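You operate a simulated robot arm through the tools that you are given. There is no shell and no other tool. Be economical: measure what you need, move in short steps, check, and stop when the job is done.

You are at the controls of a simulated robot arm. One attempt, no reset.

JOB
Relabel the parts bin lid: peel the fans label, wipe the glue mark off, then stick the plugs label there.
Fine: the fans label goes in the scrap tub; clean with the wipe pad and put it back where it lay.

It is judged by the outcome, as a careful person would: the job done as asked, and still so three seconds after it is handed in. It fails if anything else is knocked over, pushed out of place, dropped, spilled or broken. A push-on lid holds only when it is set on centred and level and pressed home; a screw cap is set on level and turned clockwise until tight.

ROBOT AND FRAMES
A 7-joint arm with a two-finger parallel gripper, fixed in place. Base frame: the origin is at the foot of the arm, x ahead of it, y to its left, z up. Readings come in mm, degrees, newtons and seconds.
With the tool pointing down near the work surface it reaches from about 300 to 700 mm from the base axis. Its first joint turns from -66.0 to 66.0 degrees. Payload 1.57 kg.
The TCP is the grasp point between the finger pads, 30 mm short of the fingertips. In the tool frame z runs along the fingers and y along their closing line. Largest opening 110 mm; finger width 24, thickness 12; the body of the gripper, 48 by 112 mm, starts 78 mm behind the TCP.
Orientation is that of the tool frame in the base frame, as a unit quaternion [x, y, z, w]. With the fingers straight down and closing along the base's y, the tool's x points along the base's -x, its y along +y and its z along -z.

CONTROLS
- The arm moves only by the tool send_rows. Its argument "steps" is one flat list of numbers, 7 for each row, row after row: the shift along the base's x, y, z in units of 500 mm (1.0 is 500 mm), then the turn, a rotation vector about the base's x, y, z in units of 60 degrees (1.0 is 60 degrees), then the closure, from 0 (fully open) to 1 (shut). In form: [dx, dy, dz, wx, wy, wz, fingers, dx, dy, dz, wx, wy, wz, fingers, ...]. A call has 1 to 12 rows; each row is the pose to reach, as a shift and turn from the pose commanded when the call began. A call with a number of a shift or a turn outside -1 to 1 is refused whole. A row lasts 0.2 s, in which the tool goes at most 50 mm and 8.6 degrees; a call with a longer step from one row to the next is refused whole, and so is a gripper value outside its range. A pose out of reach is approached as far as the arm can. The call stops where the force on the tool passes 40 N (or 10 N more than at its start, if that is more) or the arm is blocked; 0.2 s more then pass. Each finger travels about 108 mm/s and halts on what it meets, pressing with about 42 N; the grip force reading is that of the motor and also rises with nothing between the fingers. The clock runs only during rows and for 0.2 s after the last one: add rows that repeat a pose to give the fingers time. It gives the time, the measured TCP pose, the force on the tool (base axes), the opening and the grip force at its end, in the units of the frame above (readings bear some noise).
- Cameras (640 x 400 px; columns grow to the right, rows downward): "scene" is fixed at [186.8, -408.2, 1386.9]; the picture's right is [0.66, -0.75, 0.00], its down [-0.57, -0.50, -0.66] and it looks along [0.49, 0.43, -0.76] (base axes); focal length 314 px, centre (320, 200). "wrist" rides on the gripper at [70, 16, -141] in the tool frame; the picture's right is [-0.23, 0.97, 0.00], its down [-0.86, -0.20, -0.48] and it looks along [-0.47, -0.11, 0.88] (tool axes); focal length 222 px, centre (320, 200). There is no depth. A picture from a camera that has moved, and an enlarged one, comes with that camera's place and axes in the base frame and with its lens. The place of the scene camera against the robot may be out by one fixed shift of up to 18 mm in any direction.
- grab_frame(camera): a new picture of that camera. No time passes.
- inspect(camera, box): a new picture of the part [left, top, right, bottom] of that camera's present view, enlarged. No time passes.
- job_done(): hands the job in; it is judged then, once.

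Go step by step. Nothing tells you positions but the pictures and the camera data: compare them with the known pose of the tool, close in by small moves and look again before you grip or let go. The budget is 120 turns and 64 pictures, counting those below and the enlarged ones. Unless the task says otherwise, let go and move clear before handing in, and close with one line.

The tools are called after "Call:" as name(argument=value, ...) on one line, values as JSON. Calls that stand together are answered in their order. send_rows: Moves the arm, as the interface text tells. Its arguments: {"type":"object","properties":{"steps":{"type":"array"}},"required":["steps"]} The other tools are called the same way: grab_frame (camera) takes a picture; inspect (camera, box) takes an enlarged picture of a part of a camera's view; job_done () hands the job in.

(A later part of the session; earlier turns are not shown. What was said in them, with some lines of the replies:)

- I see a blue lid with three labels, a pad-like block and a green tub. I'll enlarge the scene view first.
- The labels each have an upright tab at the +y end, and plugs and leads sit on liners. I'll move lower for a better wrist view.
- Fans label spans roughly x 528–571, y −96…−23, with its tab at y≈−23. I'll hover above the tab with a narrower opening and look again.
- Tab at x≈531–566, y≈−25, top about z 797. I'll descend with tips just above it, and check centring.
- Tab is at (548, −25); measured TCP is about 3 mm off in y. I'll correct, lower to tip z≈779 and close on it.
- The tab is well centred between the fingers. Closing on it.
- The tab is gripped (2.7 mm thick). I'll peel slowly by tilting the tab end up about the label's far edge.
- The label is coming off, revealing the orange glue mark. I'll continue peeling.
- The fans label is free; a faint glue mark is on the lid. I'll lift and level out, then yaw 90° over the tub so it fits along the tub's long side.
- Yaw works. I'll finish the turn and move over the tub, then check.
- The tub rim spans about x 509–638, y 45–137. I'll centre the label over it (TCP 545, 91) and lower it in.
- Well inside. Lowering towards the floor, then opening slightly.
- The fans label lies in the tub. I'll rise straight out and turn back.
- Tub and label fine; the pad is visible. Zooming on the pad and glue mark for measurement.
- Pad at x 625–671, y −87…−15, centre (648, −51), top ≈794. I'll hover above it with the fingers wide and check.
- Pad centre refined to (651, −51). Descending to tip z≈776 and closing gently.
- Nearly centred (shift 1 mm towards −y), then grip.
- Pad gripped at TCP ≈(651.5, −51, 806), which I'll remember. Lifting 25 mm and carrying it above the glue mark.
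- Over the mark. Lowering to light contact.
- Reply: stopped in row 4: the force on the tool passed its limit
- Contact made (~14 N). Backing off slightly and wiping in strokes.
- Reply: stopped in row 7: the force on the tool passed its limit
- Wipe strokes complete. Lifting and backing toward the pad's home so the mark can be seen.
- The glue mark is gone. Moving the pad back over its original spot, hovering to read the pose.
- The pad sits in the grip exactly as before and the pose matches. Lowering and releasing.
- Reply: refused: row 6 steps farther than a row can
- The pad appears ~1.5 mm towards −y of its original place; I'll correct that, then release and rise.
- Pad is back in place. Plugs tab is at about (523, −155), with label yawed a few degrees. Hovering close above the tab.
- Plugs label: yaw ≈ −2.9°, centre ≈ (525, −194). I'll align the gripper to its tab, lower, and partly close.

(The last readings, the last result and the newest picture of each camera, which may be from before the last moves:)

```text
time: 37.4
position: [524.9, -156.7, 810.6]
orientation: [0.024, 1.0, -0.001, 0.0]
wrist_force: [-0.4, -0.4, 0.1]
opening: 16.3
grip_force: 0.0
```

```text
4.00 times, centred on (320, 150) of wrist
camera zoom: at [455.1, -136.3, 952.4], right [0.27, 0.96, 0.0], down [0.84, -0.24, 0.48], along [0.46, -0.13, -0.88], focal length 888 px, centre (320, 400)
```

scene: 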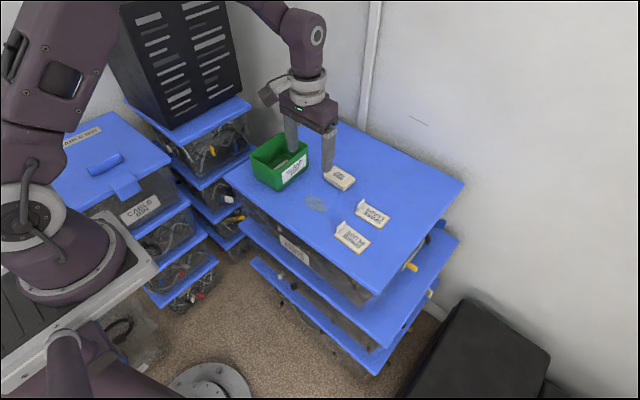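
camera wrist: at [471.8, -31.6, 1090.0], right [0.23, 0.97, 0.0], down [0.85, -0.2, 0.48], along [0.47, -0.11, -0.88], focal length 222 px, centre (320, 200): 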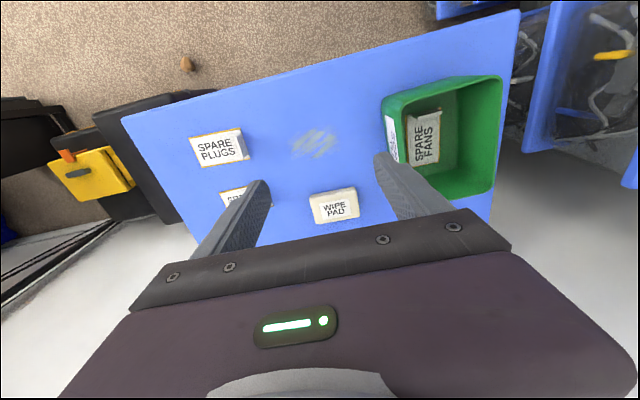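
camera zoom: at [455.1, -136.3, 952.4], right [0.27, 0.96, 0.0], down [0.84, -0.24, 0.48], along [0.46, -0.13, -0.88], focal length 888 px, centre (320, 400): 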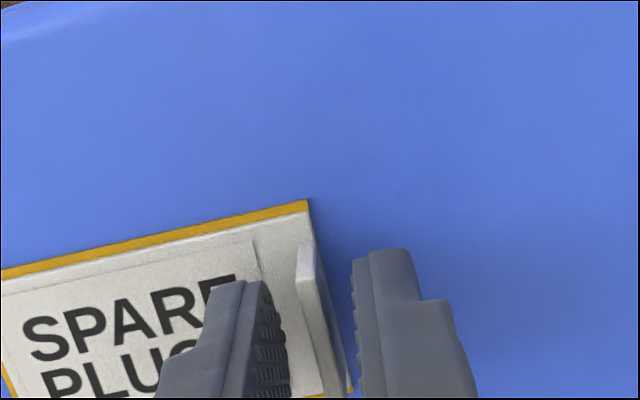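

The view matches the one at the fans tab nearly exactly. Gripping.

Call:
send_rows(steps=[0, 0, 0, 0, 0, 0, 0.93, 0, 0, 0, 0, 0, 0, 1, 0, 0, 0, 0, 0, 0, 1])

Call:
send_rows(steps=[0, -0.0036, 0.0062, 0.0417, 0, 0, 1, 0, -0.0072, 0.0124, 0.0833, 0, 0, 1, 0, -0.0112, 0.0184, 0.125, 0, 0, 1, 0, -0.0154, 0.0242, 0.1667, 0, 0, 1])

Call:
inspect(camera="scene", box=[300, 180, 400, 270])

```text
time: 38.2
position: [524.6, -157.3, 811.1]
orientation: [0.024, 1.0, -0.001, 0.0]
wrist_force: [-0.4, 0.1, 0.0]
opening: 2.3
grip_force: 24.5
```

```text
time: 39.2
position: [526.3, -162.7, 823.6]
orientation: [0.024, 0.996, 0.086, -0.002]
wrist_force: [-0.1, 0.9, -0.9]
opening: 2.7
grip_force: 23.8
```

```text
4.44 times, centred on (350, 225) of scene
camera zoom: at [186.8, -408.2, 1386.9], right [0.66, -0.75, 0.0], down [-0.57, -0.5, -0.66], along [0.49, 0.43, -0.76], focal length 1397 px, centre (187, 89)
```

zoom: 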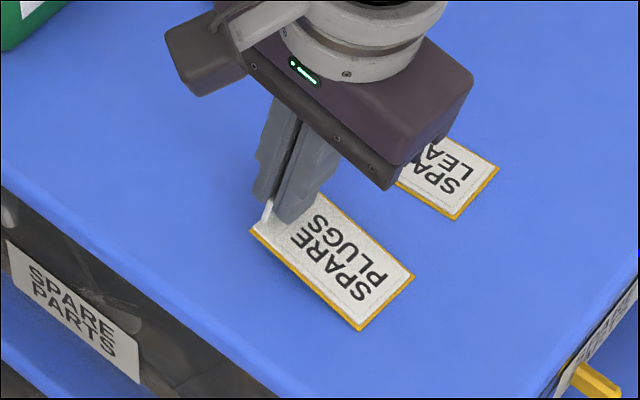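

The label tilts up. Lifting it clear and levelling, then checking what's left on the lid.

Call:
send_rows(steps=[0, 0, 0.05, 0, 0, 0, 1, 0, 0, 0.1, -0.0833, 0, 0, 1, 0, 0.015, 0.15, -0.1667, 0, 0, 1, 0, 0.015, 0.15, -0.1667, 0, 0, 1])

Call:
inspect(camera="scene", box=[280, 140, 420, 270])

Call:
inspect(camera="wrist", box=[200, 80, 420, 220])

```text
time: 40.2
position: [528.4, -157.5, 899.6]
orientation: [0.024, 1.0, -0.001, -0.001]
wrist_force: [0.7, 0.6, -0.4]
opening: 2.3
grip_force: 24.1
```

```text
3.08 times, centred on (350, 205) of scene
camera zoom: at [186.8, -408.2, 1386.9], right [0.66, -0.75, 0.0], down [-0.57, -0.5, -0.66], along [0.49, 0.43, -0.76], focal length 967 px, centre (228, 185)
```

zoom: 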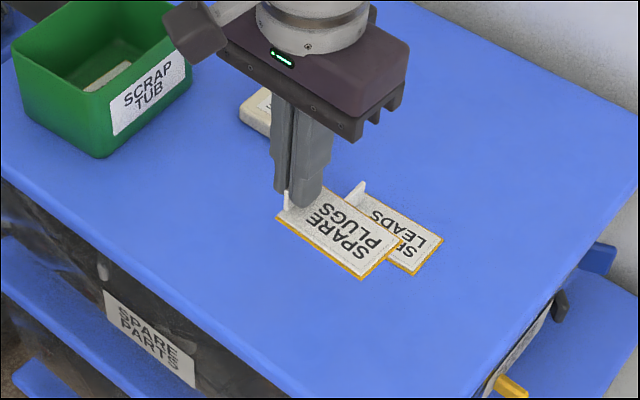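

```text
2.86 times, centred on (310, 150) of wrist
camera zoom: at [458.4, -135.1, 1040.6], right [0.27, 0.96, 0.0], down [0.84, -0.24, 0.48], along [0.46, -0.13, -0.88], focal length 635 px, centre (349, 343)
```

zoom: 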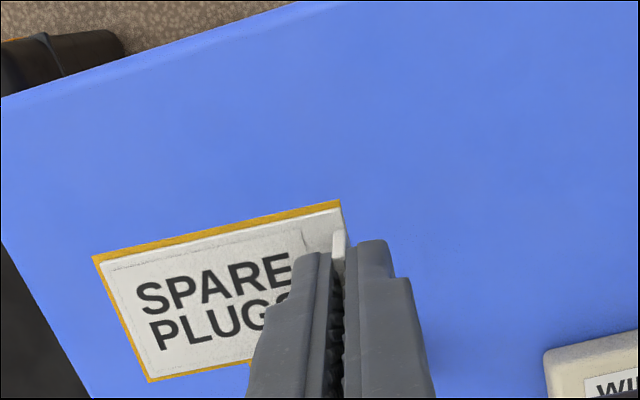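

Nothing remains behind; the orange is the label's own adhesive layer. Carrying it above the cleaned spot, with yaw straightened.

Call:
send_rows(steps=[0.01, 0.08, 0, 0, 0, 0.01, 1, 0.02, 0.16, 0, 0, 0, 0.02, 1, 0.03, 0.24, 0, 0, 0, 0.03, 1, 0.04, 0.265, -0.04, 0, 0, 0.045, 1, 0.04, 0.265, -0.1, 0, 0, 0.045, 1, 0.04, 0.265, -0.14, 0, 0, 0.045, 1, 0.04, 0.265, -0.14, 0, 0, 0.045, 1])

Call:
grab_frame(camera="wrist")

Call:
inspect(camera="scene", box=[270, 160, 350, 220])

```text
time: 41.8
position: [546.3, -25.3, 826.6]
orientation: [0.0, 1.0, -0.001, 0.0]
wrist_force: [-0.5, 0.1, 0.6]
opening: 2.2
grip_force: 23.7
```

```text
20 pictures are left
camera wrist: at [475.2, -7.6, 967.7], right [0.23, 0.97, 0.0], down [0.86, -0.2, 0.48], along [0.47, -0.11, -0.88], focal length 222 px, centre (320, 200)
```

wrist: 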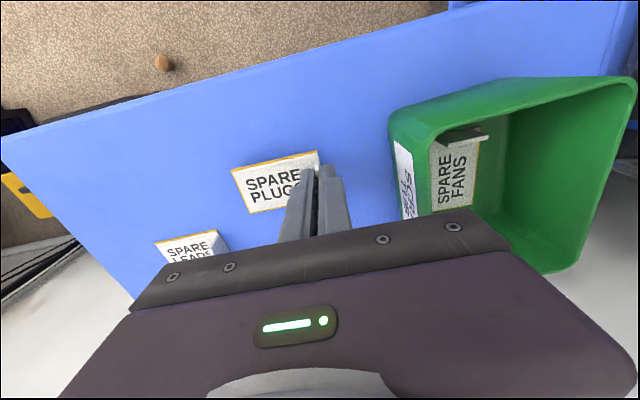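

```text
6.67 times, centred on (310, 190) of scene
camera zoom: at [186.8, -408.2, 1386.9], right [0.66, -0.75, 0.0], down [-0.57, -0.5, -0.66], along [0.49, 0.43, -0.76], focal length 2095 px, centre (387, 267)
```

zoom: 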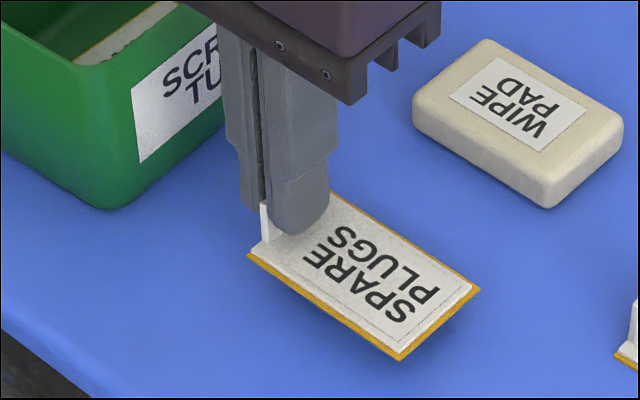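

Aligned within ~2 mm of the old outline. Lowering to contact.

Call:
send_rows(steps=[0.002, 0.002, -0.014, 0, 0, 0, 1, 0.002, 0.002, -0.022, 0, 0, 0, 1, 0.002, 0.002, -0.028, 0, 0, 0, 1, 0.002, 0.002, -0.028, 0, 0, 0, 1])

Call:
inspect(camera="scene", box=[270, 160, 350, 220])

Call:
inspect(camera="wrist", box=[220, 100, 400, 210])

```text
time: 42.8
position: [548.2, -24.2, 813.4]
orientation: [0.0, 1.0, -0.001, 0.001]
wrist_force: [-0.2, 0.0, -0.6]
opening: 2.5
grip_force: 23.3
```

```text
6.67 times, centred on (310, 190) of scene
camera zoom: at [186.8, -408.2, 1386.9], right [0.66, -0.75, 0.0], down [-0.57, -0.5, -0.66], along [0.49, 0.43, -0.76], focal length 2095 px, centre (387, 267)
```

zoom: 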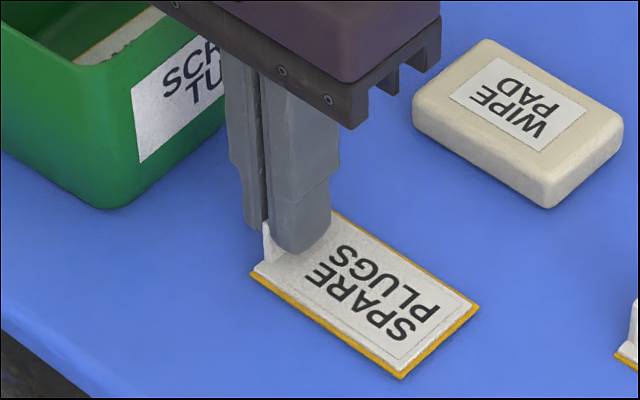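

```text
3.56 times, centred on (310, 155) of wrist
camera zoom: at [476.9, -6.5, 954.6], right [0.23, 0.97, 0.0], down [0.85, -0.2, 0.48], along [0.47, -0.11, -0.88], focal length 790 px, centre (356, 360)
```

zoom: 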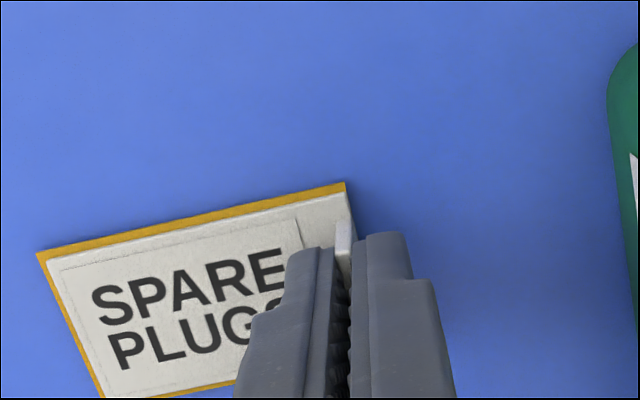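

Very good match with the old outline. Lowering the last ~2.5 mm to light contact.

Call:
send_rows(steps=[0, 0, -0.003, 0, 0, 0, 1, 0, 0, -0.005, 0, 0, 0, 1, 0, 0, -0.005, 0, 0, 0, 1])

```text
time: 43.6
position: [546.5, -25.7, 810.6]
orientation: [0.0, 1.0, -0.001, -0.001]
wrist_force: [-0.9, 0.6, 1.9]
opening: 2.2
grip_force: 23.5
```

Call:
send_rows(steps=[0, 0, -0.001, 0, 0, 0, 1, 0, 0, -0.002, 0, 0, 0, 1, 0, 0, -0.002, 0, 0, 0, 1])

```text
time: 44.4
position: [547.1, -24.2, 810.9]
orientation: [0.0, 1.0, -0.001, 0.0]
wrist_force: [-0.2, 0.2, 11.0]
opening: 2.4
grip_force: 23.8
```

Contact at 11 N. Releasing the tab and rising, then I'll look and press the face down.

Call:
send_rows(steps=[0, 0, 0, 0, 0, 0, 1, 0, 0, 0, 0, 0, 0, 0.93, 0, 0, 0, 0, 0, 0, 0.85, 0, 0, 0, 0, 0, 0, 0.8, 0, 0, 0.05, 0, 0, 0, 0.8, 0, 0, 0.1, 0, 0, 0, 0.8, 0, -0.06, 0.12, 0, 0, 0, 0.9, 0, -0.08, 0.12, 0, 0, 0, 1, 0, -0.08, 0.12, 0, 0, 0, 1])

Call:
inspect(camera="scene", box=[270, 160, 350, 220])

Call:
inspect(camera="wrist", box=[220, 80, 440, 220])

```text
time: 46.4
position: [544.6, -62.5, 871.9]
orientation: [0.001, 1.0, -0.002, 0.0]
wrist_force: [0.6, 0.3, 0.3]
opening: 0.1
grip_force: 21.2
```

```text
6.67 times, centred on (310, 190) of scene
camera zoom: at [186.8, -408.3, 1386.9], right [0.66, -0.75, 0.0], down [-0.57, -0.5, -0.66], along [0.49, 0.43, -0.76], focal length 2095 px, centre (387, 267)
```

zoom: 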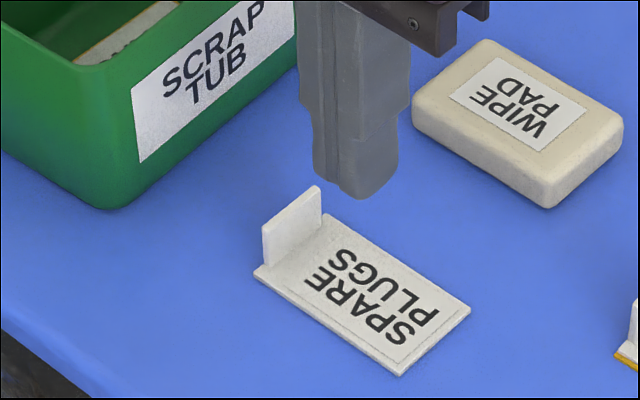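

```text
2.86 times, centred on (330, 150) of wrist
camera zoom: at [474.4, -44.7, 1012.8], right [0.23, 0.97, 0.0], down [0.85, -0.2, 0.48], along [0.47, -0.11, -0.88], focal length 635 px, centre (291, 343)
```

zoom: 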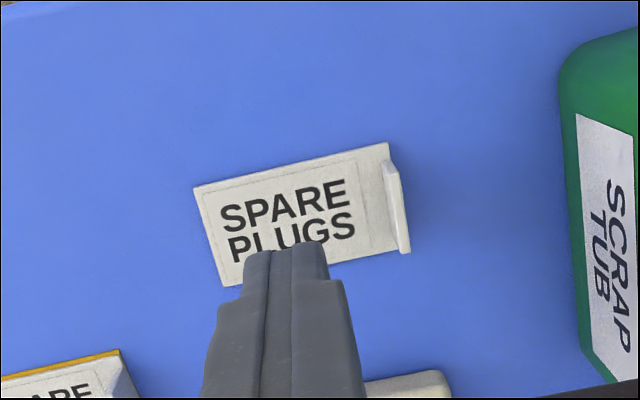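

The orange edge has vanished and the label sits exactly on the old outline, so it is stuck. I'll add a light press on its face with closed fingertips.

Call:
send_rows(steps=[0.006, 0, -0.06, 0, 0, 0, 1, 0.006, 0, -0.115, 0, 0, 0, 1, 0.006, 0, -0.13, 0, 0, 0, 1, 0.006, 0, -0.13, 0, 0, 0, 1])

```text
time: 47.4
position: [548.5, -64.7, 804.1]
orientation: [0.001, 1.0, -0.001, -0.001]
wrist_force: [-0.6, -0.2, 0.2]
opening: 0.0
grip_force: 21.4
```

Call:
send_rows(steps=[0, 0, -0.001, 0, 0, 0, 1, 0, 0, -0.002, 0, 0, 0, 1, 0, 0, -0.003, 0, 0, 0, 1])

```text
time: 48.2
position: [548.7, -63.0, 804.6]
orientation: [0.001, 1.0, -0.001, 0.0]
wrist_force: [-0.4, 0.8, 3.4]
opening: 0.0
grip_force: 21.0
```

Call:
send_rows(steps=[0, 0, -0.001, 0, 0, 0, 1, 0, 0, -0.0015, 0, 0, 0, 1, 0, 0, -0.0015, 0, 0, 0, 1])

Call:
send_rows(steps=[0, 0, 0.04, 0, 0, 0, 1, 0, 0, 0.12, 0, 0, 0, 1, -0.04, 0, 0.2, 0, 0, 0, 0.8, -0.12, 0, 0.25, 0, 0, 0, 0.6, -0.2, 0, 0.3, 0, 0, 0, 0.6, -0.28, 0, 0.34, 0, 0, 0, 0.6, -0.28, 0, 0.34, 0, 0, 0, 0.6])

Call:
inspect(camera="scene", box=[230, 120, 430, 270])

Call:
grab_frame(camera="wrist")

```text
time: 49.0
position: [548.3, -64.6, 802.9]
orientation: [0.001, 1.0, -0.001, 0.0]
wrist_force: [-3.3, -0.7, 14.2]
opening: 0.0
grip_force: 20.9
```

```text
time: 50.6
position: [411.0, -62.3, 969.9]
orientation: [0.001, 1.0, -0.001, 0.0]
wrist_force: [-0.2, -0.9, -0.6]
opening: 44.1
grip_force: 0.0
```

```text
2.67 times, centred on (330, 195) of scene
camera zoom: at [186.8, -408.2, 1386.9], right [0.66, -0.75, 0.0], down [-0.57, -0.5, -0.66], along [0.49, 0.43, -0.76], focal length 838 px, centre (293, 213)
```

zoom: 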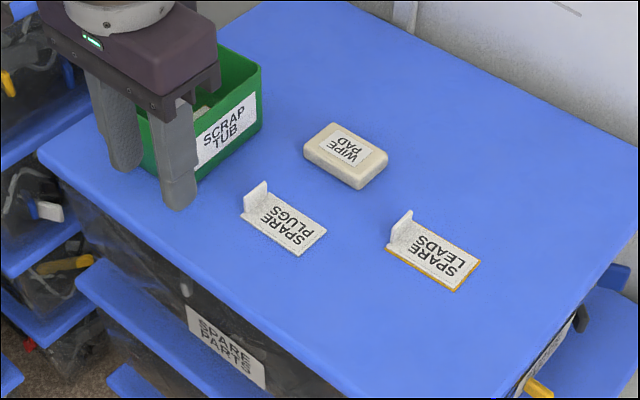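

```text
13 pictures are left
camera wrist: at [340.4, -44.3, 1112.5], right [0.23, 0.97, 0.0], down [0.86, -0.2, 0.48], along [0.47, -0.11, -0.88], focal length 222 px, centre (320, 200)
```

wrist: 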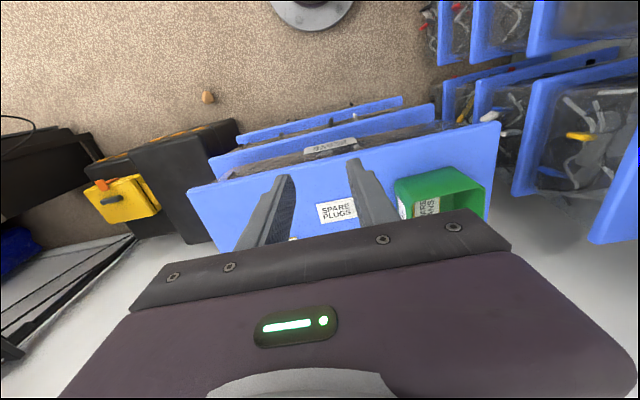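

The plugs label is stuck where the fans label was, the fans label is in the tub, the pad is back and the leads label hasn't moved. The arm is clear, so I'm handing in.

Call:
job_done()

```text
The job is handed in.
```

The bin lid is relabelled: the fans label is in the scrap tub, the glue mark is wiped off, and the plugs label is stuck in its place. The wipe pad is back within about 1–2 mm of where it lay.
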